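You operate a simulated robot arm through the tools that you are given. There is no shell and no other tool. Be economical: measure what you need, move in short steps, check, and stop when the job is done.

You are at the controls of a simulated two-armed robot. One attempt, no reset.

Task
Put the green star wheel with a black grip on the top of the setting bench. Then press the test button three times. Then open the vials drawer, take the green-band small vial from the inside of the vials drawer and leave it on the upper shelf of the ready stand and shut the drawer again. Then push the segments drawer shut. Then take the lid off the pads box and lay it down on the top of the drawer cabinet. Then take the purple-band medium vial on the top of the setting bench and put it away on the top of the ready stand. Then lift the lid of the blue bin open. Keep to this order. Set down upright: green-band small vial, purple-band medium vial.

The check looks at the end state, three seconds after you hand in, the way a careful person would. Anything else that was tipped, shoved, dropped, spilled or broken makes it a failure. Lids that push on must go on centred and level and be pressed home; caps that screw on are set level and turned clockwise until they are tight.

Robot
Two 7-joint arms with fingered hands on one trunk, on a base that drives. Base frame: it is fixed to the floor where the robot stands at the start and does not move with it; the origin is under the middle of the robot, x ahead of it, y to its left, z up; the surface under the hand at the start is at about z = 0.86. Units: m, degrees, N and s.
The left shoulder is at the start at [0.07, 0.153, 1.172], the right one opposite. With the tool pointing down near the work surface each hand reaches from about 0.1 to 0.86 m from the robot's upright axis, wherever it stands, measured 20 degrees to its own side. Places, roughly: green star wheel with a black grip [0.75, 0, 0.75]; green-band small vial (3x3x6 cm) [0.4, -2.4, 0.7]; lid of the blue bin [-4, -2.8, 0.4]; pads box [0.75, -3.75, 1]; purple-band medium vial (3x3x7 cm) [0.6, -4.1, 0.9]; segments drawer [0.2, -3.8, 0.5]; test button [0.5, -0.4, 0.9]; top of the ready stand [0.4, -3.3, 0.8]; top of the setting bench [0.6, -4.8, 0.9]; upper shelf of the ready stand [0.5, -3.3, 0.5]; vials drawer [0.4, -2.3, 0.7]. Payload 3.9 kg a hand.
The tool frame of a hand sits at the grasp point between the pads (the TCP): z along the fingers, y along the line on which they close. The tips reach 0.03 m beyond it. Largest opening 0.104 m; the body of the gripper starts 0.035 m behind the TCP. The gripper is a hand of 4 fingers: y runs from the thumb to the fingers, the wrist lies at [-0.017, -0.104, -0.178] in the tool frame, and closing takes about 1.5 s.
Orientation is told as [roll, pitch, yaw] about the base's x, y, z axes, in that order, counted from this pose: with the fingers straight down and the wrist toward the robot, the tool's x, y and z point along [0, 1, 0], [1, 0, 0] and [0, 0, -1] of the base frame.

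Tools
- The arms move only by the tool nudge_tool. It takes "left_plan", "right_plan" or both (then of equal length, played together; a hand with none holds still); each is a list of rows, each an object of numbers (a shift or turn left out is 0, a gripper value left out holds the last): "dx", "dy", "dz": the shift along the base's x, y, z in m; "wx", "wy", "wz": the turn, a rotation vector about the base's x, y, z in degrees. In form: [{"dx": .., "dy": .., "dz": .., "wx": .., "wy": .., "wz": ..}, ...]. A call has 1 to 10 rows; each row is the pose to reach, as a shift and turn from the pose commanded when the call began. "left_jaw" and "right_jaw" are, for a hand that has rows, the opening, from 0 (shut) to 1 (fully open), set as the call begins (left out, the last holds). Each row takes 0.2 s and may step no farther than 0.05 m and 8.6 degrees from the row before; otherwise, or with a gripper value out of range, the whole call is refused. Where a pose cannot be reached the arm comes as near as it can. A force on the tool above 40 N (or 10 N above the force at the start of the call, whichever is more), or a blocked arm, ends the call early, and 0.2 s more pass. Each finger travels about 0.072 m/s and halts on what it meets, pressing with about 25 N; the grip force reading is that of the motor and also rises with nothing between the fingers. The clock runs only during rows and for 0.2 s after the last one: add rows that repeat a pose to give the fingers time. The reply holds the time, the measured pose of the TCP, the force on the tool along the base axes, the opening and the grip force, in the units named above and with some noise, with the torque about the TCP (base axes, N m) and any sound that the robot's microphone picked up, and new pictures: "show" is both (left out), scene, wrist or none (wrist: the cameras of the hands that moved).
- Cameras (640 x 400 px; columns grow to the right, rows downward): "scene" is now at [0.1276, -0.0413, 1.405]; the picture's right is [-0.47, -0.88, -0.00], its down [-0.50, 0.26, -0.82] and it looks along [0.73, -0.39, -0.57] (base axes); focal length 288 px, centre (320, 200). "left" rides on the left gripper at [-0.066, -0.09, -0.126] in its tool frame; the picture's right is [-0.78, -0.30, 0.56], its down [0.57, -0.70, 0.42] and it looks along [0.27, 0.65, 0.71] (tool axes); focal length 275 px, centre (320, 200). "right" rides on the right gripper at [0.066, -0.09, -0.126] in its tool frame; the picture's right is [-0.78, 0.30, -0.56], its down [-0.57, -0.70, 0.42] and it looks along [-0.26, 0.65, 0.71] (tool axes); focal length 275 px, centre (320, 200). There is no depth. A picture from a camera that has moved, and an enlarged one, comes with that camera's place and axes in the base frame and with its lens.
- raise_lower(by): slides the trunk up (or, below 0, down) by that many m; the arms and the scene camera ride with it, the base frame stays. It gives what a move gives, with no picture.
- steer(legs): drives the robot by 1 to 6 legs, each [ahead, turn to the left] in m and degrees, along the robot's own axes; the way and the turn of a leg run together, so that a leg with both is an arc; at most 1.5 m and 180 degrees a leg. The arms and the cameras ride along, it lands a little off, and it stops where it bumps. It gives what a move gives, and a new picture of the scene camera.
- curl_fingers(index, middle, ring, thumb_bend, thumb_turn, hand): sets how far each is bent, from 0 (flat) to 100 (curled in); at 30 the hand is open as for a grip, at 70 the pads meet at the TCP. One left out holds its place. A second passes; each finger stops where it meets its share of the squeeze, and holds until it gets a number again. A gripper value or a shape takes the hand back. It gives what a move gives, with no picture; readings hold the bend of each and the force on the fingers (four entries, about 0 where the hand has none), thumb and palm. thumb_turn goes from beside the hand (0) to across from the fingers (100), as for a grip.
- preshape(shape, hand): the hand has 4 fingers and takes this shape, open, in about a second: jaw (thumb against the fingers, like two jaws); tri (thumb and two fingers); tip (a fingertip pinch); poke (one finger out to press); point (the index stretched); flat (the hand flat); cup (the hand cupped); fist (a fist). The gripper value then closes the fingers along that shape, each until it touches; the sizes above hold for jaw. It gives what a move gives, with no picture.
- turn_head(pan, tilt): turns the head with the scene camera to pan (to the left, within 86 degrees either way) and tilt (down, from -29 to 69), counted from straight ahead of the robot. It gives what a move gives, and a new picture of the scene camera.
- inspect(camera, box): a new picture of the part [left, top, right, bottom] of that camera's present view, enlarged. The clock stands still meanwhile.
- job_done(): hands the job in; it is judged then, once.

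Go step by step. Nothing tells you exact positions but the pictures and the camera data: compare them with the known pose of the tool, close in by small moves and look again before you grip or let go. The budget is 186 turns and 260 pictures, counting those below and the enlarged ones. Unless the task says otherwise, let go and move clear before handing in.

The tools are called after ">>>" as name(argument=value, ...) on one line, values as JSON. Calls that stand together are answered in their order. nudge_tool: Moves the arms, as the interface text tells. Its arguments: {"type":"object","properties":{"left_plan":{"type":"array"},"left_jaw":{"type":"number"},"right_plan":{"type":"array"},"right_jaw":{"type":"number"},"show":{"type":"string","enum":["both","scene","wrist","none"]}},"required":[]} The other tools are called the same way: raise_lower (by) slides the trunk up or down; preshape (shape, hand) gives the hand a shape; curl_fingers (index, middle, ring, thumb_bend, thumb_turn, hand) moves the fingers one by one; steer (legs) drives the base; turn_head (pan, tilt) turns the head that bears the scene camera; inspect (camera, box) takes an enlarged picture of a part of a camera's view; job_done () hands the job in.

At the start:

```text
clock: 0.0
left_eef_pos: [0.6035, -0.0626, 1.2163]
left_tcp_rot: [0.0, 0.0, -0.1]
left_force: [0.8, -0.4, 0.1]
left_wrist_torque: [0.0, -0.03, -0.01]
left_finger_gap: 0.1034
left_finger_force: 0.1
left_shape: jaw
left_bend: [30.0, 30.0, 30.0, 30.0, 97.0]
left_finger forces: [0.1, 0.1, 0.0, 0.0, 0.0, 0.1]
right_eef_pos: [0.3952, -0.4584, 1.1857]
right_tcp_rot: [-0.1, 0.0, 0.1]
right_force: [0.9, -0.7, 0.5]
right_wrist_torque: [0.0, -0.02, -0.01]
right_finger_gap: 0.1039
right_finger_force: 0.0
right_shape: jaw
right_bend: [30.0, 30.0, 30.0, 30.0, 97.0]
right_finger forces: [0.1, 0.1, 0.0, 0.0, 0.1, 0.0]
trunk travel left (down, up): [-0.625, 0.315]
robot x, y, heading: [0.0012, 0.0029, 0.1]
head pan, tilt: [-27.9, 34.4]
```

scene: 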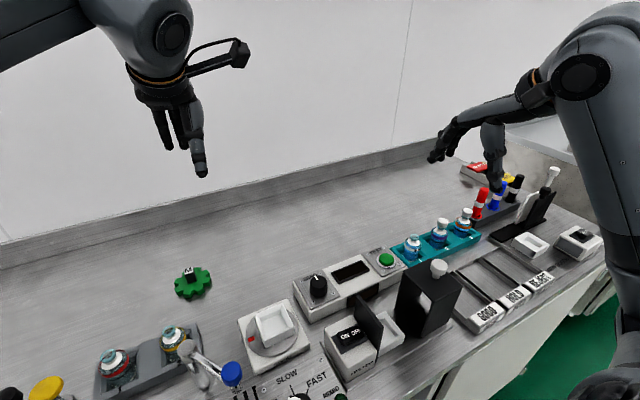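
right: 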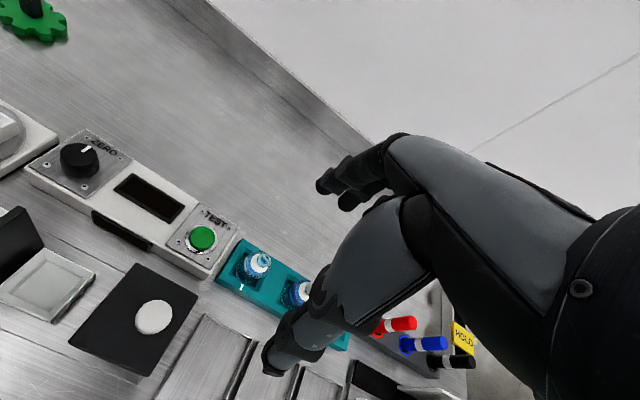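
left: 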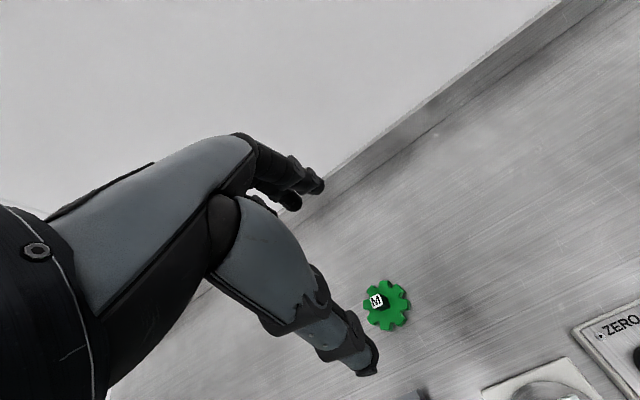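

The green wheel with its black grip appears to be at about (0.66, 0.01). I'll look at it closely before going down.

>>> inspect(camera="left", box=[340, 260, 440, 350])

>>> inspect(camera="scene", box=[140, 240, 260, 315])

```text
4.44 times, centred on (390, 305) of left
camera zoom: at [0.5147, -0.1282, 1.3408], right [-0.3, -0.78, -0.56], down [-0.7, 0.57, -0.42], along [0.65, 0.27, -0.71], focal length 1224 px, centre (9, -267)
```

zoom: 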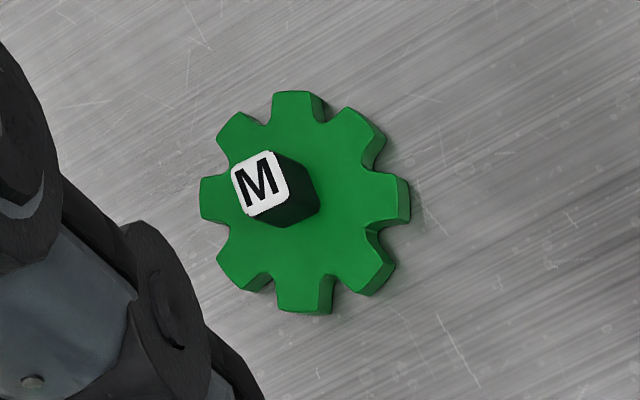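

```text
5.33 times, centred on (200, 278) of scene
camera zoom: at [0.1276, -0.0413, 1.405], right [-0.47, -0.88, 0.0], down [-0.5, 0.26, -0.82], along [0.73, -0.39, -0.57], focal length 1537 px, centre (960, -213)
```

zoom: 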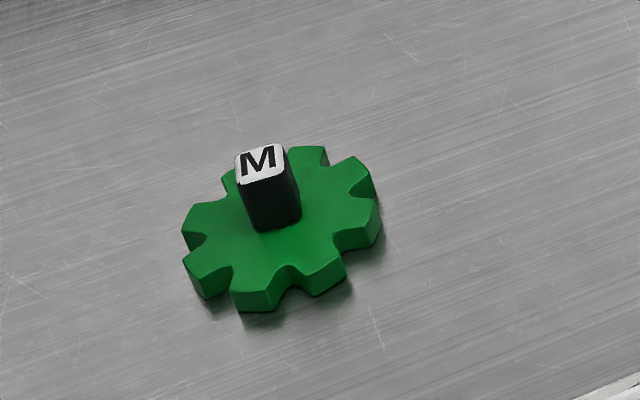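

The grip is about 1.7 cm square, roughly 3 cm tall and turned about -11°. I'll move the left hand above it with the jaws half open and look again.

>>> nudge_tool(left_plan=[{"dx": 0.02, "dy": 0.025, "dz": -0.02, "wz": -4}, {"dx": 0.04, "dy": 0.05, "dz": -0.05, "wz": -8}, {"dx": 0.0575, "dy": 0.0726, "dz": -0.08, "wz": -11.5}, {"dx": 0.0575, "dy": 0.0726, "dz": -0.12, "wz": -11.5}, {"dx": 0.0575, "dy": 0.0726, "dz": -0.16, "wz": -11.5}, {"dx": 0.0575, "dy": 0.0726, "dz": -0.2, "wz": -11.5}, {"dx": 0.0575, "dy": 0.0726, "dz": -0.24, "wz": -11.5}, {"dx": 0.0575, "dy": 0.0726, "dz": -0.255, "wz": -11.5}], left_jaw=0.5)

```text
clock: 1.8
left_eef_pos: [0.66, 0.0082, 0.9608]
left_tcp_rot: [0.1, 0.0, -11.5]
left_force: [-0.2, -0.1, -0.2]
left_wrist_torque: [0.03, 0.01, -0.02]
left_finger_gap: 0.0523
left_finger_force: 0.0
left_shape: jaw
left_bend: [74.0, 44.0, 41.0, 68.0, 100.0]
left_finger forces: [0.0, 0.0, 0.1, 0.0, 0.0, 0.1]
right_eef_pos: [0.3963, -0.4585, 1.1874]
right_tcp_rot: [0.0, 0.1, -0.1]
right_force: [0.1, 0.1, 0.8]
right_wrist_torque: [0.02, 0.03, -0.01]
right_finger_gap: 0.1035
right_finger_force: 0.1
right_shape: jaw
right_bend: [30.0, 30.0, 30.0, 30.0, 97.0]
right_finger forces: [0.0, 0.0, 0.0, 0.1, 0.0, 0.0]
trunk travel left (down, up): [-0.625, 0.315]
robot x, y, heading: [-0.0034, -0.0006, -0.2]
head pan, tilt: [-27.9, 34.4]
camera scene: at [0.1275, -0.0412, 1.405], right [-0.47, -0.88, 0.0], down [-0.5, 0.26, -0.82], along [0.73, -0.39, -0.57], focal length 288 px, centre (320, 200)
camera left: at [0.5603, -0.0374, 1.0856], right [-0.44, -0.7, -0.56], down [-0.57, 0.7, -0.43], along [0.69, 0.13, -0.71], focal length 275 px, centre (320, 200)
```

scene: 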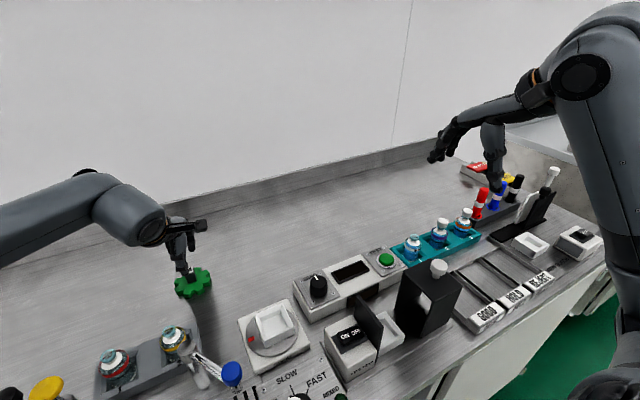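
left: 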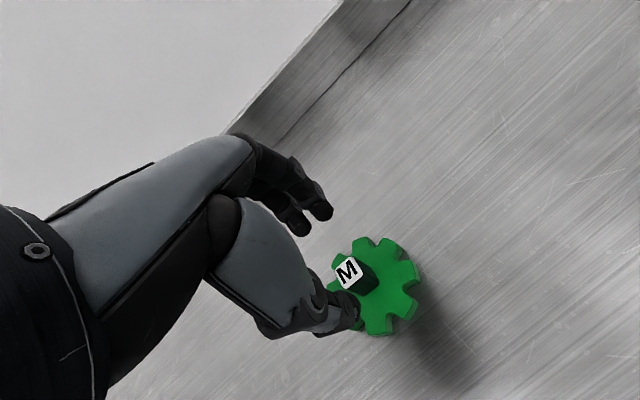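

The knob lines up under the grasp point, but the finger bends look uneven. I'll inspect before going lower.

>>> inspect(camera="left", box=[220, 120, 460, 350])

>>> inspect(camera="scene", box=[140, 200, 260, 315])

```text
1.74 times, centred on (340, 235) of left
camera zoom: at [0.5603, -0.0374, 1.0856], right [-0.44, -0.7, -0.56], down [-0.57, 0.7, -0.43], along [0.69, 0.13, -0.71], focal length 479 px, centre (285, 139)
```

zoom: 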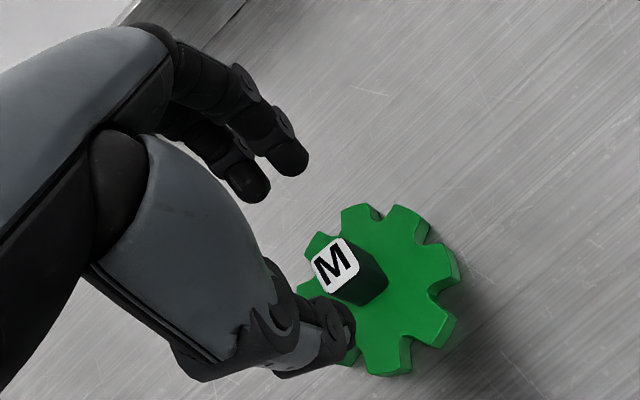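

```text
3.48 times, centred on (200, 258) of scene
camera zoom: at [0.1275, -0.0412, 1.405], right [-0.47, -0.88, 0.0], down [-0.5, 0.26, -0.82], along [0.73, -0.39, -0.57], focal length 1002 px, centre (737, 0)
```

zoom: 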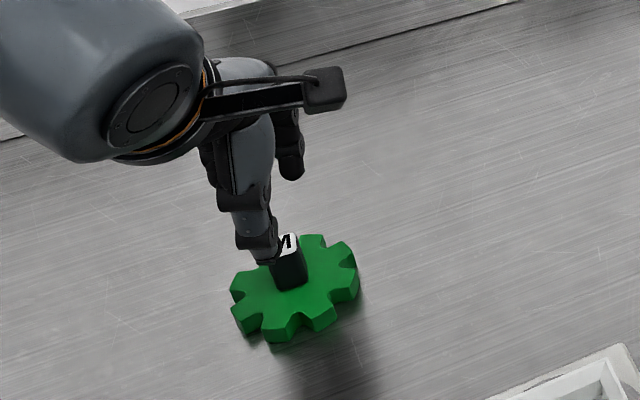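

The thumb and fingers straddle the knob, so I'll go down to about 0.91 and close.

>>> nudge_tool(left_plan=[{"dz": -0.02}, {"dz": -0.035}, {"dz": -0.049}], left_jaw=0.5, show="wrist")

```text
clock: 2.6
left_eef_pos: [0.6603, 0.0093, 0.9102]
left_tcp_rot: [0.0, 0.0, -11.5]
left_force: [0.4, 0.3, 0.5]
left_wrist_torque: [-0.02, 0.01, -0.01]
left_finger_gap: 0.0522
left_finger_force: 0.0
left_shape: jaw
left_bend: [74.0, 44.0, 41.0, 68.0, 100.0]
left_finger forces: [0.0, 0.0, 0.0, 0.0, 0.0, 0.1]
right_eef_pos: [0.3968, -0.4586, 1.186]
right_tcp_rot: [0.0, 0.0, 0.1]
right_force: [-0.7, 0.6, 0.1]
right_wrist_torque: [-0.02, -0.01, 0.0]
right_finger_gap: 0.1035
right_finger_force: 0.0
right_shape: jaw
right_bend: [30.0, 30.0, 30.0, 30.0, 97.0]
right_finger forces: [0.0, 0.1, 0.0, 0.0, 0.1, 0.1]
trunk travel left (down, up): [-0.625, 0.315]
robot x, y, heading: [-0.0022, -0.0025, 0.0]
head pan, tilt: [-27.9, 34.4]
camera left: at [0.5602, -0.0367, 1.0356], right [-0.44, -0.7, -0.56], down [-0.57, 0.7, -0.42], along [0.69, 0.13, -0.71], focal length 275 px, centre (320, 200)
```

left: 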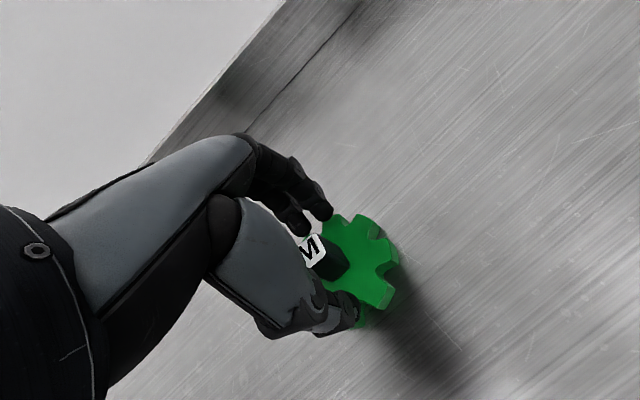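

The knob top sits at the grasp point, so I'll close the jaws.

>>> nudge_tool(left_plan=[{"dz": -0.003}, {"dz": -0.003}, {"dz": -0.003}, {"dz": -0.003}, {"dz": -0.003}, {"dz": -0.003}, {"dz": -0.003}], left_jaw=0, show="wrist")

```text
clock: 4.2
left_eef_pos: [0.6587, 0.0089, 0.9081]
left_tcp_rot: [0.0, 0.0, -11.4]
left_force: [0.1, -0.2, 0.4]
left_wrist_torque: [0.01, -0.02, 0.0]
left_finger_gap: 0.0149
left_finger_force: 25.4
left_shape: jaw
left_bend: [73.0, 63.0, 69.0, 74.0, 100.0]
left_finger forces: [13.1, 8.0, 0.1, 0.0, 20.9, 0.1]
right_eef_pos: [0.3951, -0.4591, 1.1861]
right_tcp_rot: [0.1, -0.1, 0.0]
right_force: [0.1, 0.8, -0.6]
right_wrist_torque: [0.01, 0.02, 0.0]
right_finger_gap: 0.1037
right_finger_force: 0.0
right_shape: jaw
right_bend: [30.0, 30.0, 30.0, 30.0, 97.0]
right_finger forces: [0.0, 0.1, 0.0, 0.0, 0.1, 0.1]
trunk travel left (down, up): [-0.625, 0.315]
robot x, y, heading: [-0.0012, -0.0009, 0.1]
head pan, tilt: [-27.9, 34.4]
camera left: at [0.5602, -0.0366, 1.0332], right [-0.44, -0.7, -0.56], down [-0.57, 0.7, -0.42], along [0.69, 0.13, -0.71], focal length 275 px, centre (320, 200)
```

left: 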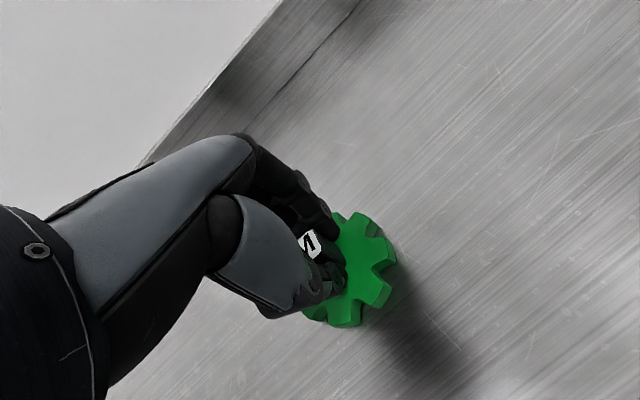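

The knob is gripped (gap 1.5 cm, 25 N). I'll lift it well clear and draw it back toward the robot for the drive.

>>> nudge_tool(left_plan=[{"dz": 0.03}, {"dz": 0.07}, {"dz": 0.115}, {"dz": 0.16}, {"dz": 0.2}, {"dz": 0.24, "dx": -0.03}, {"dz": 0.26, "dx": -0.07}, {"dz": 0.26, "dx": -0.11}, {"dz": 0.26, "dx": -0.15}, {"dz": 0.26, "dx": -0.2}])

>>> turn_head(pan=-80, tilt=25)

```text
clock: 6.4
left_eef_pos: [0.4575, 0.0101, 1.1686]
left_tcp_rot: [0.0, 0.0, -11.4]
left_force: [-0.7, -0.4, -0.3]
left_wrist_torque: [0.0, -0.01, 0.05]
left_finger_gap: 0.015
left_finger_force: 24.9
left_shape: jaw
left_bend: [73.0, 63.0, 69.0, 75.0, 100.0]
left_finger forces: [13.2, 8.2, 0.0, 0.0, 21.0, 0.0]
right_eef_pos: [0.3939, -0.4596, 1.1864]
right_tcp_rot: [0.0, 0.0, 0.0]
right_force: [-1.1, 0.3, -0.5]
right_wrist_torque: [0.01, -0.02, -0.01]
right_finger_gap: 0.1036
right_finger_force: 0.0
right_shape: jaw
right_bend: [30.0, 30.0, 30.0, 30.0, 97.0]
right_finger forces: [0.0, 0.1, 0.0, 0.1, 0.0, 0.0]
trunk travel left (down, up): [-0.625, 0.315]
robot x, y, heading: [-0.0021, -0.0023, 0.1]
head pan, tilt: [-27.9, 34.4]
camera scene: at [0.1257, -0.0411, 1.4052], right [-0.47, -0.88, 0.0], down [-0.5, 0.26, -0.83], along [0.73, -0.39, -0.56], focal length 288 px, centre (320, 200)
camera left: at [0.3575, -0.0356, 1.2934], right [-0.44, -0.7, -0.56], down [-0.57, 0.7, -0.43], along [0.69, 0.13, -0.71], focal length 275 px, centre (320, 200)
```

scene: 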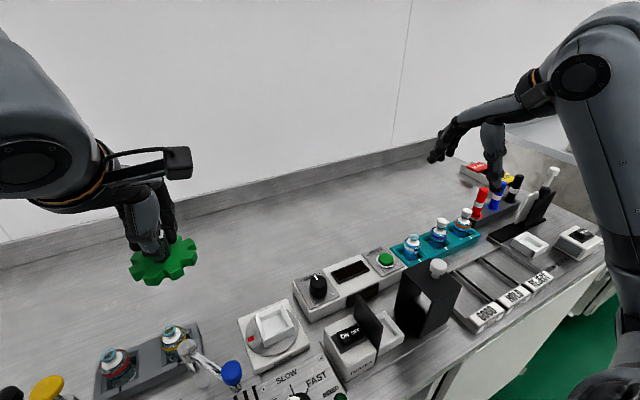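
left: 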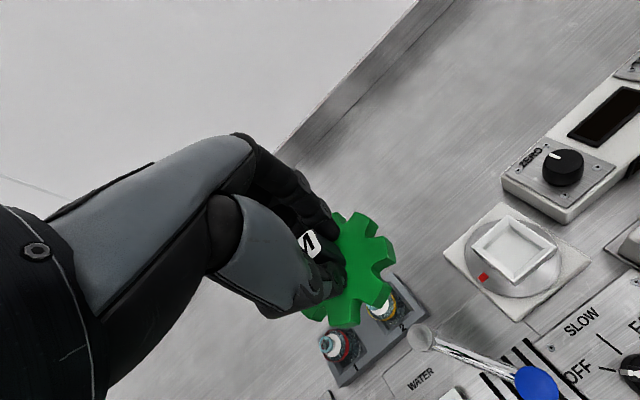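

```text
clock: 7.6
left_eef_pos: [0.4586, 0.0115, 1.1674]
left_tcp_rot: [-0.1, 0.0, -11.5]
left_force: [-0.3, -0.3, -0.9]
left_wrist_torque: [-0.01, 0.05, 0.01]
left_finger_gap: 0.0152
left_finger_force: 25.2
left_shape: jaw
left_bend: [73.0, 63.0, 69.0, 75.0, 100.0]
left_finger forces: [13.2, 8.2, 0.0, 0.0, 21.0, 0.0]
right_eef_pos: [0.3955, -0.4588, 1.1871]
right_tcp_rot: [0.0, 0.1, 0.0]
right_force: [-0.2, -0.1, 0.0]
right_wrist_torque: [0.0, 0.02, -0.01]
right_finger_gap: 0.1037
right_finger_force: 0.0
right_shape: jaw
right_bend: [30.0, 30.0, 30.0, 30.0, 97.0]
right_finger forces: [0.1, 0.1, 0.0, 0.1, 0.1, 0.0]
trunk travel left (down, up): [-0.625, 0.315]
robot x, y, heading: [-0.0026, -0.0016, -0.0]
head pan, tilt: [-80.0, 25.0]
camera scene: at [0.0657, -0.0906, 1.4198], right [-0.98, -0.17, 0.0], down [-0.07, 0.42, -0.91], along [0.16, -0.89, -0.42], focal length 288 px, centre (320, 200)
```

scene: 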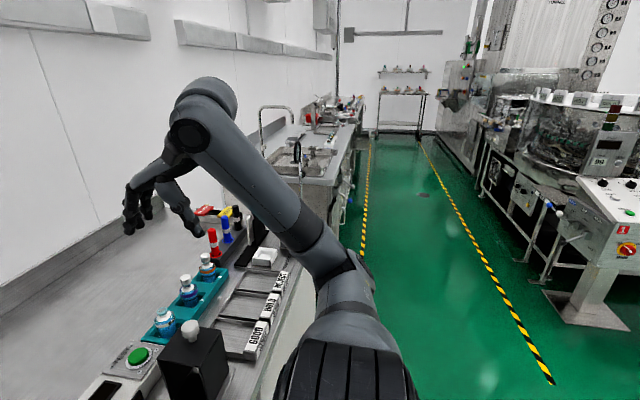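

The wheel is held firmly. A clear aisle runs along -y between the yellow lines (x about -0.9 to 0.07), so I'll back out, turn right and drive along it.

>>> turn_head(pan=0, tilt=30)

>>> steer(legs=[[-0.42, 0], [0, -90], [1.0, 0]])

```text
clock: 9.1
left_eef_pos: [0.4606, 0.0102, 1.1678]
left_tcp_rot: [0.0, 0.0, -11.5]
left_force: [-0.7, 0.3, -0.6]
left_wrist_torque: [-0.03, 0.01, 0.01]
left_finger_gap: 0.0151
left_finger_force: 24.6
left_shape: jaw
left_bend: [73.0, 63.0, 69.0, 75.0, 100.0]
left_finger forces: [13.1, 8.2, 0.0, 0.1, 20.9, 0.0]
right_eef_pos: [0.397, -0.4606, 1.1865]
right_tcp_rot: [0.0, 0.0, -0.1]
right_force: [-0.9, 0.1, 0.2]
right_wrist_torque: [-0.01, 0.04, -0.02]
right_finger_gap: 0.1035
right_finger_force: 0.0
right_shape: jaw
right_bend: [30.0, 30.0, 30.0, 30.0, 97.0]
right_finger forces: [0.0, 0.0, 0.1, 0.0, 0.0, 0.0]
trunk travel left (down, up): [-0.625, 0.315]
robot x, y, heading: [-0.0051, 0.0025, 0.3]
head pan, tilt: [0.0, 30.0]
camera scene: at [0.14, 0.0, 1.4118], right [0.0, -1.0, 0.0], down [-0.5, 0.0, -0.87], along [0.87, 0.0, -0.5], focal length 288 px, centre (320, 200)
```

scene: 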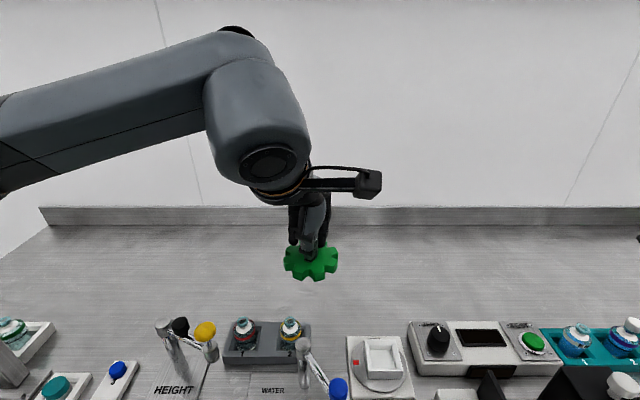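

```text
clock: 20.3
left_eef_pos: [-0.3847, -1.4621, 1.1674]
left_tcp_rot: [-0.1, 0.1, -100.7]
left_force: [-0.8, 0.5, -1.5]
left_wrist_torque: [0.01, 0.0, -0.02]
left_finger_gap: 0.0152
left_finger_force: 25.2
left_shape: jaw
left_bend: [73.0, 63.0, 69.0, 75.0, 100.0]
left_finger forces: [13.2, 7.9, 0.1, 0.1, 20.6, 0.0]
right_eef_pos: [-0.8548, -1.4051, 1.1855]
right_tcp_rot: [-0.1, 0.1, -89.3]
right_force: [0.0, -0.2, -0.9]
right_wrist_torque: [0.0, -0.01, 0.01]
right_finger_gap: 0.1036
right_finger_force: 0.0
right_shape: jaw
right_bend: [30.0, 30.0, 30.0, 30.0, 97.0]
right_finger forces: [0.1, 0.0, 0.1, 0.1, 0.1, 0.0]
trunk travel left (down, up): [-0.625, 0.315]
robot x, y, heading: [-0.4027, -1.0042, -89.0]
head pan, tilt: [0.0, 30.0]
camera scene: at [-0.4002, -1.1428, 1.4119], right [-1.0, -0.01, 0.0], down [-0.01, 0.5, -0.87], along [0.01, -0.87, -0.5], focal length 288 px, centre (320, 200)
```

scene: 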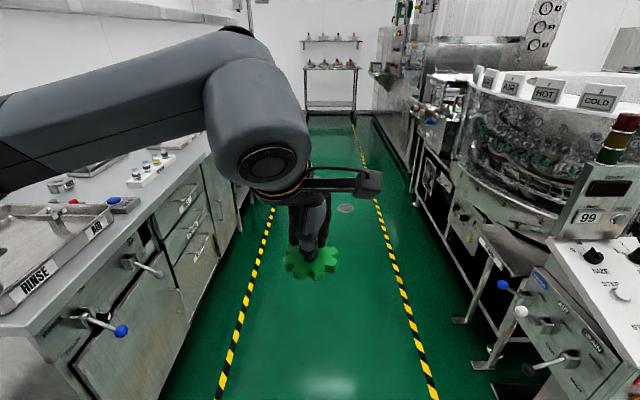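

The lane ahead is clear, so I'll keep driving down the aisle.

>>> steer(legs=[[1.5, 0], [1.2, 0]])

>>> turn_head(pan=60, tilt=25)

```text
clock: 33.4
left_eef_pos: [-0.3622, -4.1509, 1.1678]
left_tcp_rot: [0.1, -0.1, -100.5]
left_force: [0.8, 0.2, 0.3]
left_wrist_torque: [-0.03, -0.01, 0.01]
left_finger_gap: 0.0151
left_finger_force: 24.8
left_shape: jaw
left_bend: [73.0, 63.0, 69.0, 75.0, 100.0]
left_finger forces: [13.1, 8.0, 0.0, 0.0, 20.6, 0.1]
right_eef_pos: [-0.8322, -4.0946, 1.1868]
right_tcp_rot: [0.1, 0.0, -89.1]
right_force: [0.0, -0.3, -0.6]
right_wrist_torque: [-0.04, -0.01, 0.02]
right_finger_gap: 0.1037
right_finger_force: 0.2
right_shape: jaw
right_bend: [30.0, 30.0, 30.0, 30.0, 97.0]
right_finger forces: [0.0, 0.0, 0.0, 0.0, 0.0, 0.1]
trunk travel left (down, up): [-0.625, 0.315]
robot x, y, heading: [-0.3844, -3.6929, -89.1]
head pan, tilt: [0.0, 30.0]
camera scene: at [-0.3782, -3.832, 1.4119], right [-1.0, -0.02, 0.0], down [-0.01, 0.5, -0.87], along [0.01, -0.87, -0.5], focal length 288 px, centre (320, 200)
```

scene: 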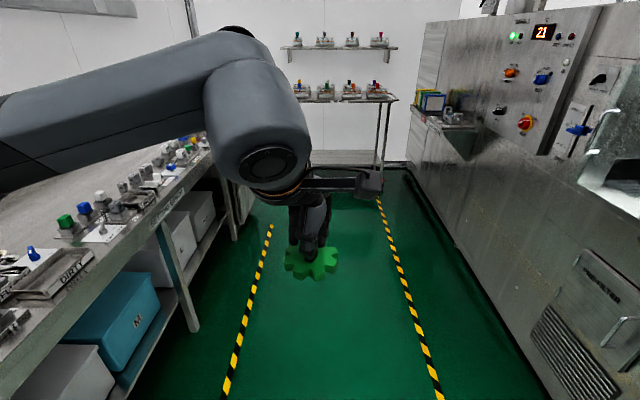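

```text
clock: 34.7
left_eef_pos: [-0.3622, -4.1505, 1.1686]
left_tcp_rot: [0.0, 0.0, -100.6]
left_force: [0.2, 0.0, -0.9]
left_wrist_torque: [0.04, 0.01, 0.0]
left_finger_gap: 0.0152
left_finger_force: 25.2
left_shape: jaw
left_bend: [73.0, 63.0, 69.0, 75.0, 100.0]
left_finger forces: [13.2, 8.0, 0.1, 0.0, 20.6, 0.0]
right_eef_pos: [-0.8321, -4.0946, 1.1872]
right_tcp_rot: [0.0, 0.0, -89.1]
right_force: [-0.4, -0.1, -0.6]
right_wrist_torque: [0.01, 0.01, -0.02]
right_finger_gap: 0.1035
right_finger_force: 0.0
right_shape: jaw
right_bend: [30.0, 30.0, 30.0, 30.0, 97.0]
right_finger forces: [0.0, 0.1, 0.1, 0.1, 0.2, 0.0]
trunk travel left (down, up): [-0.625, 0.315]
robot x, y, heading: [-0.3783, -3.6909, -89.0]
head pan, tilt: [60.0, 25.0]
camera scene: at [-0.2991, -3.7867, 1.4198], right [-0.49, -0.87, 0.0], down [-0.37, 0.21, -0.91], along [0.79, -0.44, -0.42], focal length 288 px, centre (320, 200)
```

scene: 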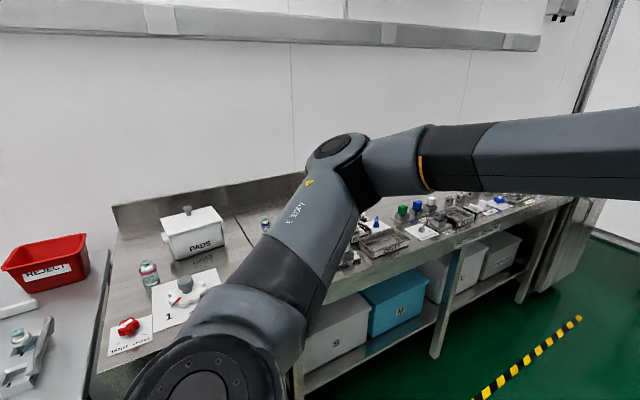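

The bench top is on my left. I'll drive a bit further and turn to face it.

>>> steer(legs=[[0.8, 0], [0, 89]])

>>> turn_head(pan=-25, tilt=30)

```text
clock: 42.6
left_eef_pos: [0.0974, -4.481, 1.1678]
left_tcp_rot: [0.0, 0.0, -12.7]
left_force: [0.1, -0.1, -1.0]
left_wrist_torque: [0.0, 0.03, 0.01]
left_finger_gap: 0.015
left_finger_force: 24.8
left_shape: jaw
left_bend: [73.0, 63.0, 69.0, 75.0, 100.0]
left_finger forces: [13.0, 8.0, 0.0, 0.0, 20.2, 0.1]
right_eef_pos: [0.0259, -4.9487, 1.1866]
right_tcp_rot: [0.1, 0.0, -1.1]
right_force: [-0.7, 0.3, 0.8]
right_wrist_torque: [0.04, -0.04, -0.01]
right_finger_gap: 0.1037
right_finger_force: 0.1
right_shape: jaw
right_bend: [30.0, 30.0, 30.0, 30.0, 97.0]
right_finger forces: [0.0, 0.1, 0.0, 0.1, 0.0, 0.0]
trunk travel left (down, up): [-0.625, 0.315]
robot x, y, heading: [-0.3617, -4.4796, -1.1]
head pan, tilt: [60.0, 25.0]
camera scene: at [-0.2651, -4.4045, 1.4198], right [0.86, -0.52, 0.0], down [-0.22, -0.36, -0.91], along [0.47, 0.78, -0.42], focal length 288 px, centre (320, 200)
```

scene: 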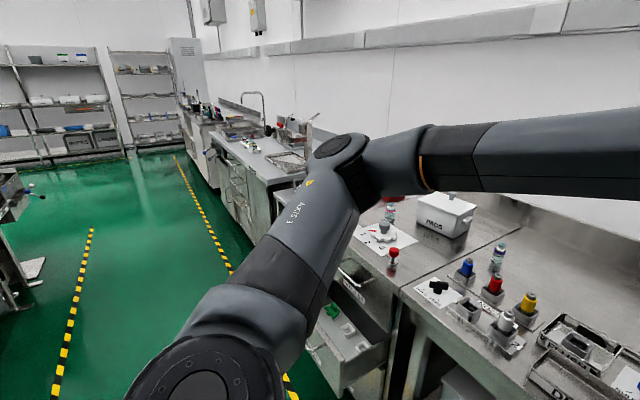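

```text
clock: 44.2
left_eef_pos: [0.0978, -4.4804, 1.1668]
left_tcp_rot: [0.0, 0.0, -12.6]
left_force: [-0.1, 0.7, -0.9]
left_wrist_torque: [-0.03, 0.03, -0.01]
left_finger_gap: 0.0153
left_finger_force: 24.7
left_shape: jaw
left_bend: [73.0, 63.0, 69.0, 75.0, 100.0]
left_finger forces: [13.1, 7.9, 0.0, 0.0, 20.2, 0.1]
right_eef_pos: [0.0249, -4.949, 1.1876]
right_tcp_rot: [0.0, 0.1, -1.1]
right_force: [0.2, 0.2, 0.4]
right_wrist_torque: [0.0, -0.01, 0.01]
right_finger_gap: 0.1038
right_finger_force: 0.0
right_shape: jaw
right_bend: [30.0, 30.0, 30.0, 30.0, 97.0]
right_finger forces: [0.0, 0.0, 0.0, 0.0, 0.0, 0.0]
trunk travel left (down, up): [-0.625, 0.315]
robot x, y, heading: [-0.3658, -4.4814, -1.2]
head pan, tilt: [-25.0, 30.0]
camera scene: at [-0.2315, -4.523, 1.4118], right [-0.44, -0.9, 0.0], down [-0.45, 0.22, -0.87], along [0.78, -0.38, -0.5], focal length 288 px, centre (320, 200)
```

scene: 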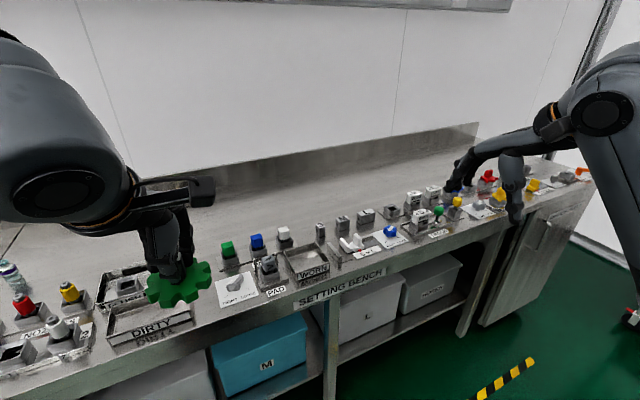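

There is clear metal on the setting bench behind the small parts, around (0.62, -4.5). I'll drive forward 0.3 m and bring the wheel over it.

>>> steer(legs=[[0.3, 0]])

>>> turn_head(pan=-10, tilt=38)

```text
clock: 46.3
left_eef_pos: [0.4003, -4.4916, 1.1687]
left_tcp_rot: [0.0, -0.1, -13.0]
left_force: [0.5, -0.1, -0.7]
left_wrist_torque: [-0.02, -0.01, 0.05]
left_finger_gap: 0.0152
left_finger_force: 24.8
left_shape: jaw
left_bend: [73.0, 63.0, 69.0, 75.0, 100.0]
left_finger forces: [13.0, 7.9, 0.1, 0.0, 20.3, 0.0]
right_eef_pos: [0.3254, -4.9567, 1.1872]
right_tcp_rot: [-0.1, 0.0, -1.4]
right_force: [-0.5, 0.3, 1.1]
right_wrist_torque: [0.02, 0.01, -0.03]
right_finger_gap: 0.1039
right_finger_force: 0.1
right_shape: jaw
right_bend: [30.0, 30.0, 30.0, 30.0, 97.0]
right_finger forces: [0.0, 0.0, 0.0, 0.1, 0.1, 0.0]
trunk travel left (down, up): [-0.625, 0.315]
robot x, y, heading: [-0.0579, -4.4873, -1.6]
head pan, tilt: [-25.0, 30.0]
camera scene: at [0.0708, -4.5307, 1.4119], right [-0.45, -0.9, 0.0], down [-0.45, 0.22, -0.87], along [0.78, -0.39, -0.5], focal length 288 px, centre (320, 200)
```

scene: 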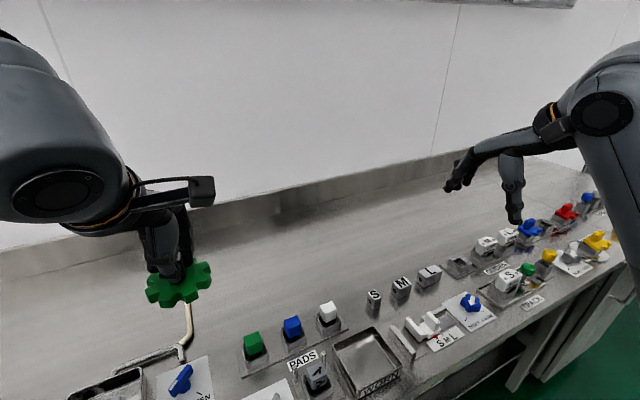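

```text
clock: 47.1
left_eef_pos: [0.4013, -4.491, 1.1682]
left_tcp_rot: [-0.1, 0.0, -13.0]
left_force: [0.0, 0.5, -0.3]
left_wrist_torque: [0.0, 0.01, -0.02]
left_finger_gap: 0.0153
left_finger_force: 25.0
left_shape: jaw
left_bend: [73.0, 63.0, 69.0, 75.0, 100.0]
left_finger forces: [12.9, 8.0, 0.0, 0.0, 20.3, 0.1]
right_eef_pos: [0.3271, -4.9574, 1.1854]
right_tcp_rot: [-0.1, 0.1, -1.3]
right_force: [0.1, -0.3, 0.5]
right_wrist_torque: [-0.01, 0.0, 0.0]
right_finger_gap: 0.1039
right_finger_force: 0.0
right_shape: jaw
right_bend: [30.0, 30.0, 30.0, 30.0, 97.0]
right_finger forces: [0.1, 0.1, 0.1, 0.0, 0.0, 0.0]
trunk travel left (down, up): [-0.625, 0.315]
robot x, y, heading: [-0.0611, -4.4882, -1.5]
head pan, tilt: [-10.0, 38.0]
camera scene: at [0.0755, -4.5076, 1.3995], right [-0.2, -0.98, 0.0], down [-0.6, 0.12, -0.79], along [0.77, -0.16, -0.62], focal length 288 px, centre (320, 200)
```

scene: 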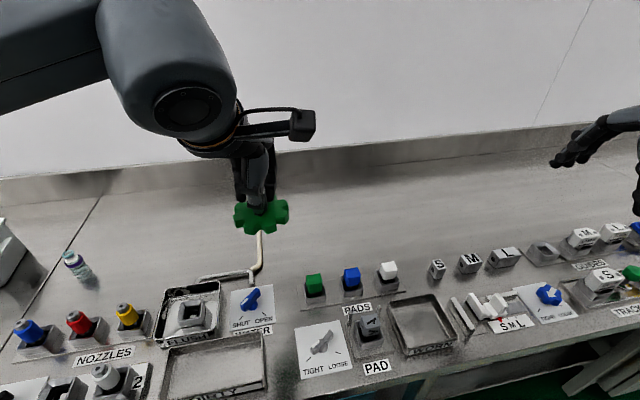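

A flush spout rises near y = -4.45, so I'll set the wheel down on the clear area around (0.65, -4.66).

>>> nudge_tool(left_plan=[{"dy": -0.04}, {"dx": 0.03, "dy": -0.08}, {"dx": 0.06, "dy": -0.11}, {"dx": 0.1, "dy": -0.14}, {"dx": 0.14, "dy": -0.16}, {"dx": 0.18, "dy": -0.17}, {"dx": 0.22, "dy": -0.17}, {"dx": 0.25, "dy": -0.17, "dz": -0.02}, {"dx": 0.25, "dy": -0.17, "dz": -0.06}, {"dx": 0.25, "dy": -0.17, "dz": -0.1}])

```text
clock: 49.3
left_eef_pos: [0.6524, -4.6602, 1.0661]
left_tcp_rot: [0.0, 0.0, -12.9]
left_force: [0.4, -1.2, -0.8]
left_wrist_torque: [0.05, -0.02, -0.03]
left_finger_gap: 0.0151
left_finger_force: 25.1
left_shape: jaw
left_bend: [73.0, 63.0, 69.0, 75.0, 100.0]
left_finger forces: [12.6, 8.1, 0.0, 0.0, 20.1, 0.0]
right_eef_pos: [0.3256, -4.9579, 1.1864]
right_tcp_rot: [0.1, 0.1, -1.5]
right_force: [-0.5, 0.7, -0.2]
right_wrist_torque: [0.03, 0.01, 0.0]
right_finger_gap: 0.1037
right_finger_force: 0.0
right_shape: jaw
right_bend: [30.0, 30.0, 30.0, 30.0, 97.0]
right_finger forces: [0.1, 0.1, 0.1, 0.0, 0.0, 0.1]
trunk travel left (down, up): [-0.625, 0.315]
robot x, y, heading: [-0.0593, -4.4908, -1.5]
head pan, tilt: [-10.0, 38.0]
camera scene: at [0.0763, -4.5075, 1.3994], right [-0.2, -0.98, 0.0], down [-0.6, 0.12, -0.79], along [0.77, -0.16, -0.62], focal length 288 px, centre (320, 200)
camera left: at [0.5508, -4.704, 1.1917], right [-0.46, -0.69, -0.56], down [-0.56, 0.71, -0.43], along [0.69, 0.11, -0.71], focal length 275 px, centre (320, 200)
```

scene: 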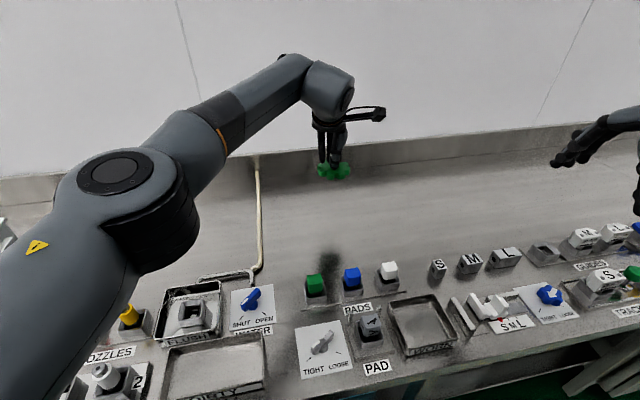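
left: 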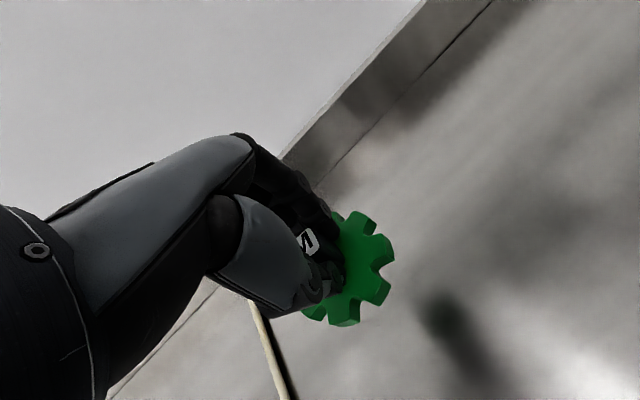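

The spot is clear (the hose lies flat well to the left). I'll go down gently.

>>> nudge_tool(left_plan=[{"dz": -0.04}, {"dz": -0.08}, {"dz": -0.11}, {"dz": -0.13}])

```text
clock: 50.3
left_eef_pos: [0.652, -4.6588, 0.9364]
left_tcp_rot: [0.0, 0.0, -12.9]
left_force: [0.2, -0.5, -0.5]
left_wrist_torque: [-0.01, 0.02, 0.0]
left_finger_gap: 0.0151
left_finger_force: 24.9
left_shape: jaw
left_bend: [73.0, 63.0, 69.0, 75.0, 100.0]
left_finger forces: [12.5, 8.3, 0.0, 0.0, 20.1, 0.0]
right_eef_pos: [0.3265, -4.9577, 1.1852]
right_tcp_rot: [0.0, 0.0, -1.4]
right_force: [0.4, -0.4, -0.2]
right_wrist_torque: [0.01, 0.03, 0.04]
right_finger_gap: 0.1038
right_finger_force: 0.0
right_shape: jaw
right_bend: [30.0, 30.0, 30.0, 30.0, 97.0]
right_finger forces: [0.1, 0.0, 0.0, 0.1, 0.0, 0.1]
trunk travel left (down, up): [-0.625, 0.315]
robot x, y, heading: [-0.056, -4.4932, -1.6]
head pan, tilt: [-10.0, 38.0]
camera scene: at [0.0758, -4.5077, 1.3994], right [-0.2, -0.98, 0.0], down [-0.6, 0.12, -0.79], along [0.77, -0.16, -0.62], focal length 288 px, centre (320, 200)
camera left: at [0.5501, -4.7029, 1.0622], right [-0.46, -0.69, -0.56], down [-0.55, 0.72, -0.43], along [0.69, 0.11, -0.71], focal length 275 px, centre (320, 200)
```

scene: 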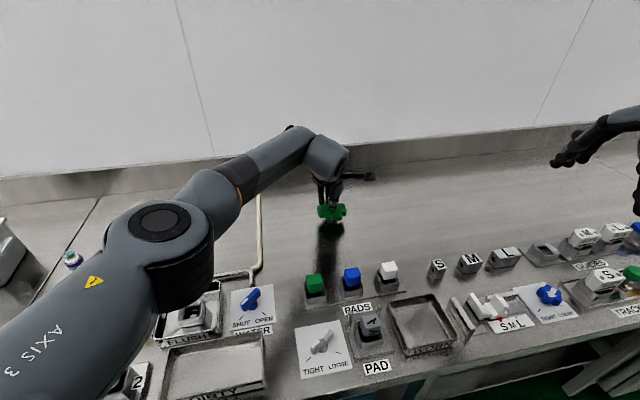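
left: 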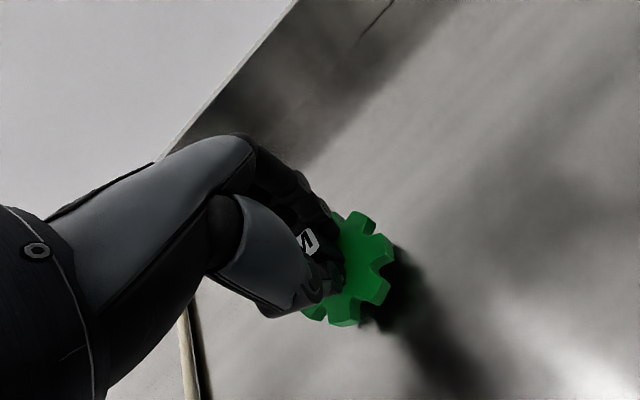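

>>> nudge_tool(left_plan=[{"dz": -0.008}, {"dz": -0.016}, {"dz": -0.022}, {"dz": -0.026}, {"dz": -0.03}], show="wrist")

```text
clock: 51.5
left_eef_pos: [0.6509, -4.6604, 0.907]
left_tcp_rot: [0.0, -0.1, -12.9]
left_force: [-0.1, -0.4, 0.6]
left_wrist_torque: [0.01, -0.08, 0.0]
left_finger_gap: 0.0152
left_finger_force: 24.7
left_shape: jaw
left_bend: [73.0, 63.0, 69.0, 75.0, 100.0]
left_finger forces: [12.5, 8.3, 0.0, 0.1, 20.0, 0.0]
right_eef_pos: [0.3253, -4.9579, 1.1859]
right_tcp_rot: [0.1, 0.0, -1.4]
right_force: [0.9, 0.6, 0.1]
right_wrist_torque: [0.01, -0.02, 0.04]
right_finger_gap: 0.1038
right_finger_force: 0.0
right_shape: jaw
right_bend: [30.0, 30.0, 30.0, 30.0, 97.0]
right_finger forces: [0.1, 0.0, 0.1, 0.0, 0.1, 0.0]
trunk travel left (down, up): [-0.625, 0.315]
robot x, y, heading: [-0.0581, -4.4866, -1.4]
head pan, tilt: [-10.0, 38.0]
camera left: at [0.5493, -4.7042, 1.033], right [-0.46, -0.69, -0.56], down [-0.55, 0.71, -0.43], along [0.69, 0.11, -0.71], focal length 275 px, centre (320, 200)
```

left: 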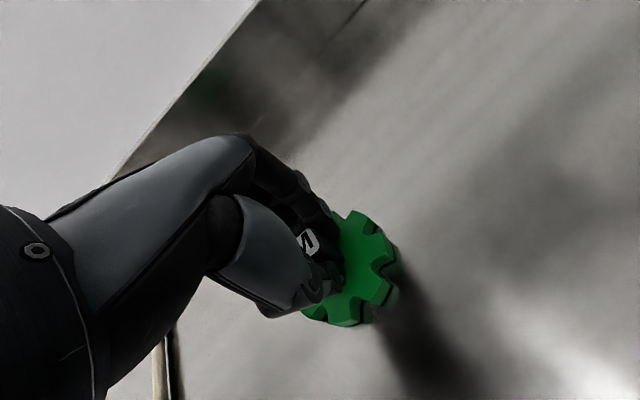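

>>> nudge_tool(left_plan=[{"dz": -0.002}, {"dz": -0.004}], show="wrist")

```text
clock: 52.1
left_eef_pos: [0.649, -4.6606, 0.9073]
left_tcp_rot: [0.0, -0.3, -13.0]
left_force: [0.6, -0.1, 10.4]
left_wrist_torque: [-0.02, -0.15, 0.0]
left_finger_gap: 0.0155
left_finger_force: 25.2
left_shape: jaw
left_bend: [73.0, 63.0, 69.0, 75.0, 100.0]
left_finger forces: [13.7, 9.7, 0.0, 0.0, 21.8, 0.1]
right_eef_pos: [0.3241, -4.9581, 1.1873]
right_tcp_rot: [0.0, 0.0, -1.3]
right_force: [-0.2, 1.0, -0.7]
right_wrist_torque: [-0.01, 0.02, -0.05]
right_finger_gap: 0.1037
right_finger_force: 0.2
right_shape: jaw
right_bend: [30.0, 30.0, 30.0, 30.0, 97.0]
right_finger forces: [0.0, 0.0, 0.0, 0.1, 0.1, 0.0]
trunk travel left (down, up): [-0.625, 0.315]
robot x, y, heading: [-0.0577, -4.4905, -1.3]
head pan, tilt: [-10.0, 38.0]
camera left: at [0.5483, -4.7039, 1.0311], right [-0.46, -0.69, -0.56], down [-0.55, 0.71, -0.43], along [0.69, 0.11, -0.71], focal length 275 px, centre (320, 200)
```

left: 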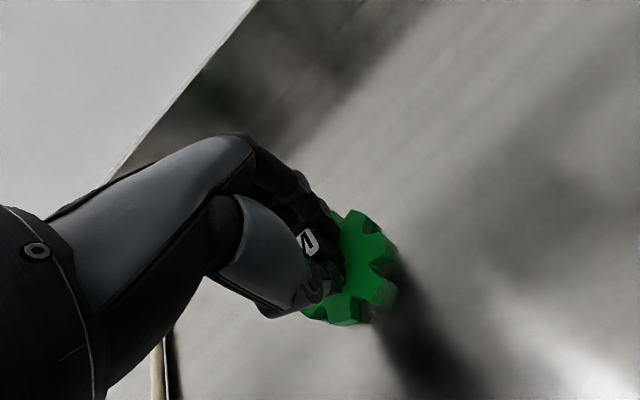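

The wheel is on the bench (10 N upward). I'll open the hand in place.

>>> nudge_tool(left_plan=[{"dz": 0.003}, {"dz": 0.003}, {"dz": 0.003}, {"dz": 0.003}, {"dz": 0.003}], left_jaw=0.6, show="wrist")

>>> nudge_tool(left_plan=[{"dz": 0.03}, {"dz": 0.07}, {"dz": 0.11}, {"dz": 0.15}, {"dz": 0.19}, {"dz": 0.23}, {"dz": 0.26, "dx": -0.04}, {"dz": 0.26, "dx": -0.09, "dy": 0.04}, {"dz": 0.26, "dx": -0.14, "dy": 0.08}, {"dz": 0.26, "dx": -0.19, "dy": 0.12}], left_jaw=0.6, show="scene")

```text
clock: 53.3
left_eef_pos: [0.6496, -4.66, 0.9065]
left_tcp_rot: [0.0, 0.0, -12.9]
left_force: [-0.7, 0.8, 0.9]
left_wrist_torque: [-0.01, 0.01, 0.0]
left_finger_gap: 0.062
left_finger_force: 0.1
left_shape: jaw
left_bend: [73.0, 41.0, 37.0, 64.0, 99.0]
left_finger forces: [0.0, 0.0, 0.1, 0.0, 0.1, 0.0]
right_eef_pos: [0.3256, -4.9584, 1.1857]
right_tcp_rot: [0.0, 0.0, -1.4]
right_force: [0.8, 0.0, 0.8]
right_wrist_torque: [0.01, 0.01, -0.03]
right_finger_gap: 0.1038
right_finger_force: 0.0
right_shape: jaw
right_bend: [30.0, 30.0, 30.0, 30.0, 97.0]
right_finger forces: [0.0, 0.0, 0.0, 0.0, 0.1, 0.0]
trunk travel left (down, up): [-0.625, 0.315]
robot x, y, heading: [-0.0566, -4.4878, -1.6]
head pan, tilt: [-10.0, 38.0]
camera left: at [0.5494, -4.7038, 1.0317], right [-0.46, -0.69, -0.56], down [-0.55, 0.72, -0.42], along [0.69, 0.11, -0.71], focal length 275 px, centre (320, 200)
```

left: 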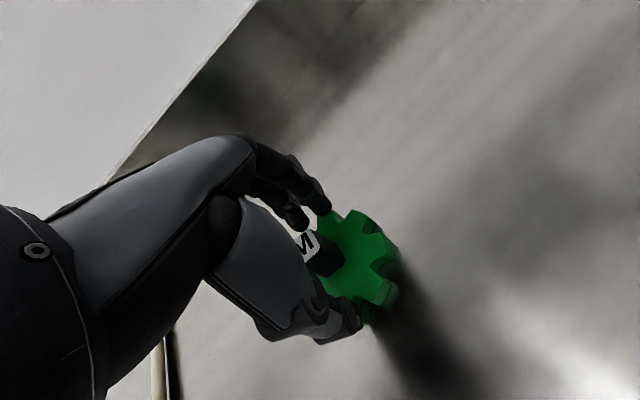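

```text
refused: row 8 steps farther than a row can; nothing moved
```

The knob is released, so I'll lift straight up and draw back.

>>> nudge_tool(left_plan=[{"dz": 0.03}, {"dz": 0.07}, {"dz": 0.11}, {"dz": 0.15}, {"dz": 0.19}, {"dz": 0.23}, {"dz": 0.26, "dx": -0.03}, {"dz": 0.26, "dx": -0.07, "dy": 0.02}, {"dz": 0.26, "dx": -0.11, "dy": 0.04}, {"dz": 0.26, "dx": -0.15, "dy": 0.06}], left_jaw=1, show="both")

```text
clock: 55.5
left_eef_pos: [0.4999, -4.5995, 1.1698]
left_tcp_rot: [-0.1, -0.2, -12.8]
left_force: [-0.7, -0.6, -0.1]
left_wrist_torque: [0.01, -0.01, 0.0]
left_finger_gap: 0.1036
left_finger_force: 0.2
left_shape: jaw
left_bend: [30.0, 30.0, 30.0, 30.0, 97.0]
left_finger forces: [0.1, 0.1, 0.1, 0.0, 0.0, 0.0]
right_eef_pos: [0.3239, -4.9564, 1.1868]
right_tcp_rot: [0.1, -0.1, -1.4]
right_force: [0.0, -0.2, 0.7]
right_wrist_torque: [-0.03, -0.01, 0.02]
right_finger_gap: 0.1036
right_finger_force: 0.1
right_shape: jaw
right_bend: [30.0, 30.0, 30.0, 30.0, 97.0]
right_finger forces: [0.1, 0.0, 0.0, 0.0, 0.0, 0.0]
trunk travel left (down, up): [-0.625, 0.315]
robot x, y, heading: [-0.0631, -4.4912, -1.3]
head pan, tilt: [-10.0, 38.0]
camera scene: at [0.0734, -4.5059, 1.3997], right [-0.2, -0.98, 0.0], down [-0.6, 0.12, -0.79], along [0.77, -0.16, -0.61], focal length 288 px, centre (320, 200)
camera left: at [0.3985, -4.6433, 1.2955], right [-0.46, -0.69, -0.56], down [-0.56, 0.71, -0.43], along [0.69, 0.11, -0.71], focal length 275 px, centre (320, 200)
```

scene: 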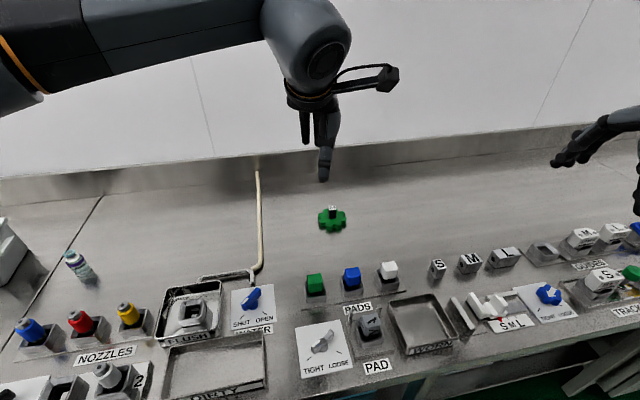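
left: 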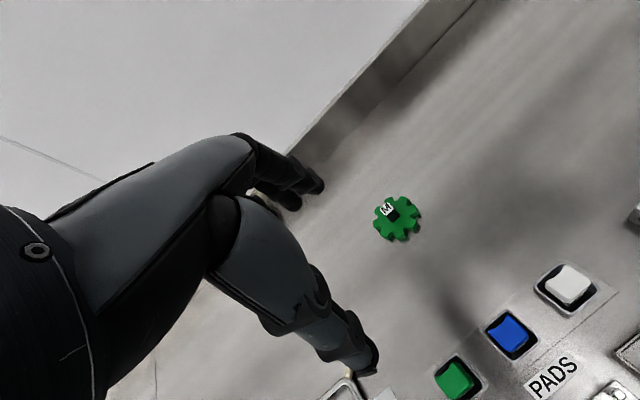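

The wheel sits upright on the setting bench and the hand is clear. I'll drive back up the aisle to the test station.

>>> turn_head(pan=0, tilt=30)

>>> steer(legs=[[-0.35, 0], [0, 91.4], [1.5, 0], [1.5, 0]])

```text
clock: 56.2
left_eef_pos: [0.5015, -4.6015, 1.1698]
left_tcp_rot: [0.1, 0.1, -12.9]
left_force: [-0.2, -1.0, -0.5]
left_wrist_torque: [0.0, 0.04, 0.01]
left_finger_gap: 0.1038
left_finger_force: 0.1
left_shape: jaw
left_bend: [30.0, 30.0, 30.0, 30.0, 97.0]
left_finger forces: [0.0, 0.0, 0.0, 0.0, 0.0, 0.0]
right_eef_pos: [0.3248, -4.957, 1.185]
right_tcp_rot: [0.0, 0.0, -1.3]
right_force: [-0.3, -0.5, -0.8]
right_wrist_torque: [0.03, 0.0, 0.02]
right_finger_gap: 0.1035
right_finger_force: 0.0
right_shape: jaw
right_bend: [30.0, 30.0, 30.0, 30.0, 97.0]
right_finger forces: [0.0, 0.0, 0.0, 0.0, 0.1, 0.0]
trunk travel left (down, up): [-0.625, 0.315]
robot x, y, heading: [-0.0567, -4.4927, -1.3]
head pan, tilt: [0.0, 30.0]
camera scene: at [0.0811, -4.4929, 1.4118], right [-0.03, -1.0, 0.0], down [-0.5, 0.01, -0.87], along [0.87, -0.02, -0.5], focal length 288 px, centre (320, 200)
```

scene: 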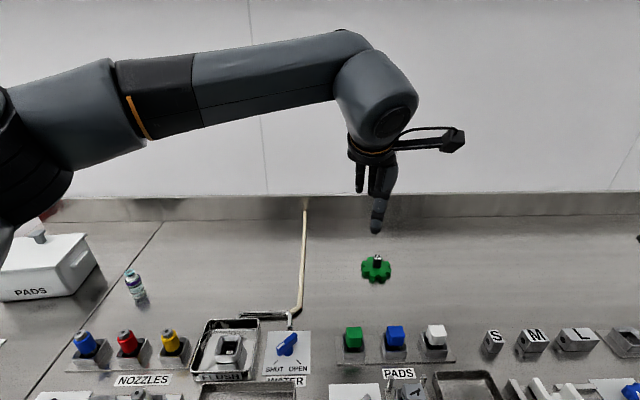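

```text
clock: 76.2
left_eef_pos: [-0.1234, -0.9577, 1.1689]
left_tcp_rot: [0.0, 0.1, 75.2]
left_force: [0.1, -0.6, 0.7]
left_wrist_torque: [0.0, 0.01, 0.02]
left_finger_gap: 0.1036
left_finger_force: 0.1
left_shape: jaw
left_bend: [30.0, 30.0, 30.0, 30.0, 97.0]
left_finger forces: [0.0, 0.0, 0.0, 0.0, 0.0, 0.1]
right_eef_pos: [0.2277, -1.1446, 1.1859]
right_tcp_rot: [0.0, -0.1, 86.7]
right_force: [1.5, 0.1, -0.8]
right_wrist_torque: [-0.02, 0.0, 0.01]
right_finger_gap: 0.1038
right_finger_force: 0.0
right_shape: jaw
right_bend: [30.0, 30.0, 30.0, 30.0, 97.0]
right_finger forces: [0.0, 0.1, 0.0, 0.0, 0.0, 0.0]
trunk travel left (down, up): [-0.625, 0.315]
robot x, y, heading: [-0.2568, -1.5116, 86.6]
head pan, tilt: [0.0, 30.0]
camera scene: at [-0.2453, -1.3731, 1.4119], right [1.0, -0.06, 0.0], down [-0.03, -0.5, -0.87], along [0.05, 0.86, -0.5], focal length 288 px, centre (320, 200)
```

scene: 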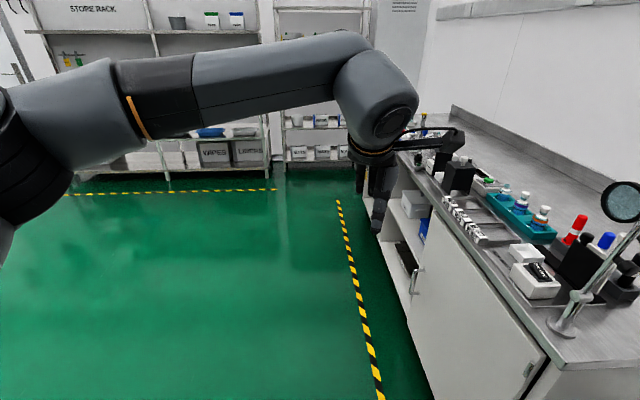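

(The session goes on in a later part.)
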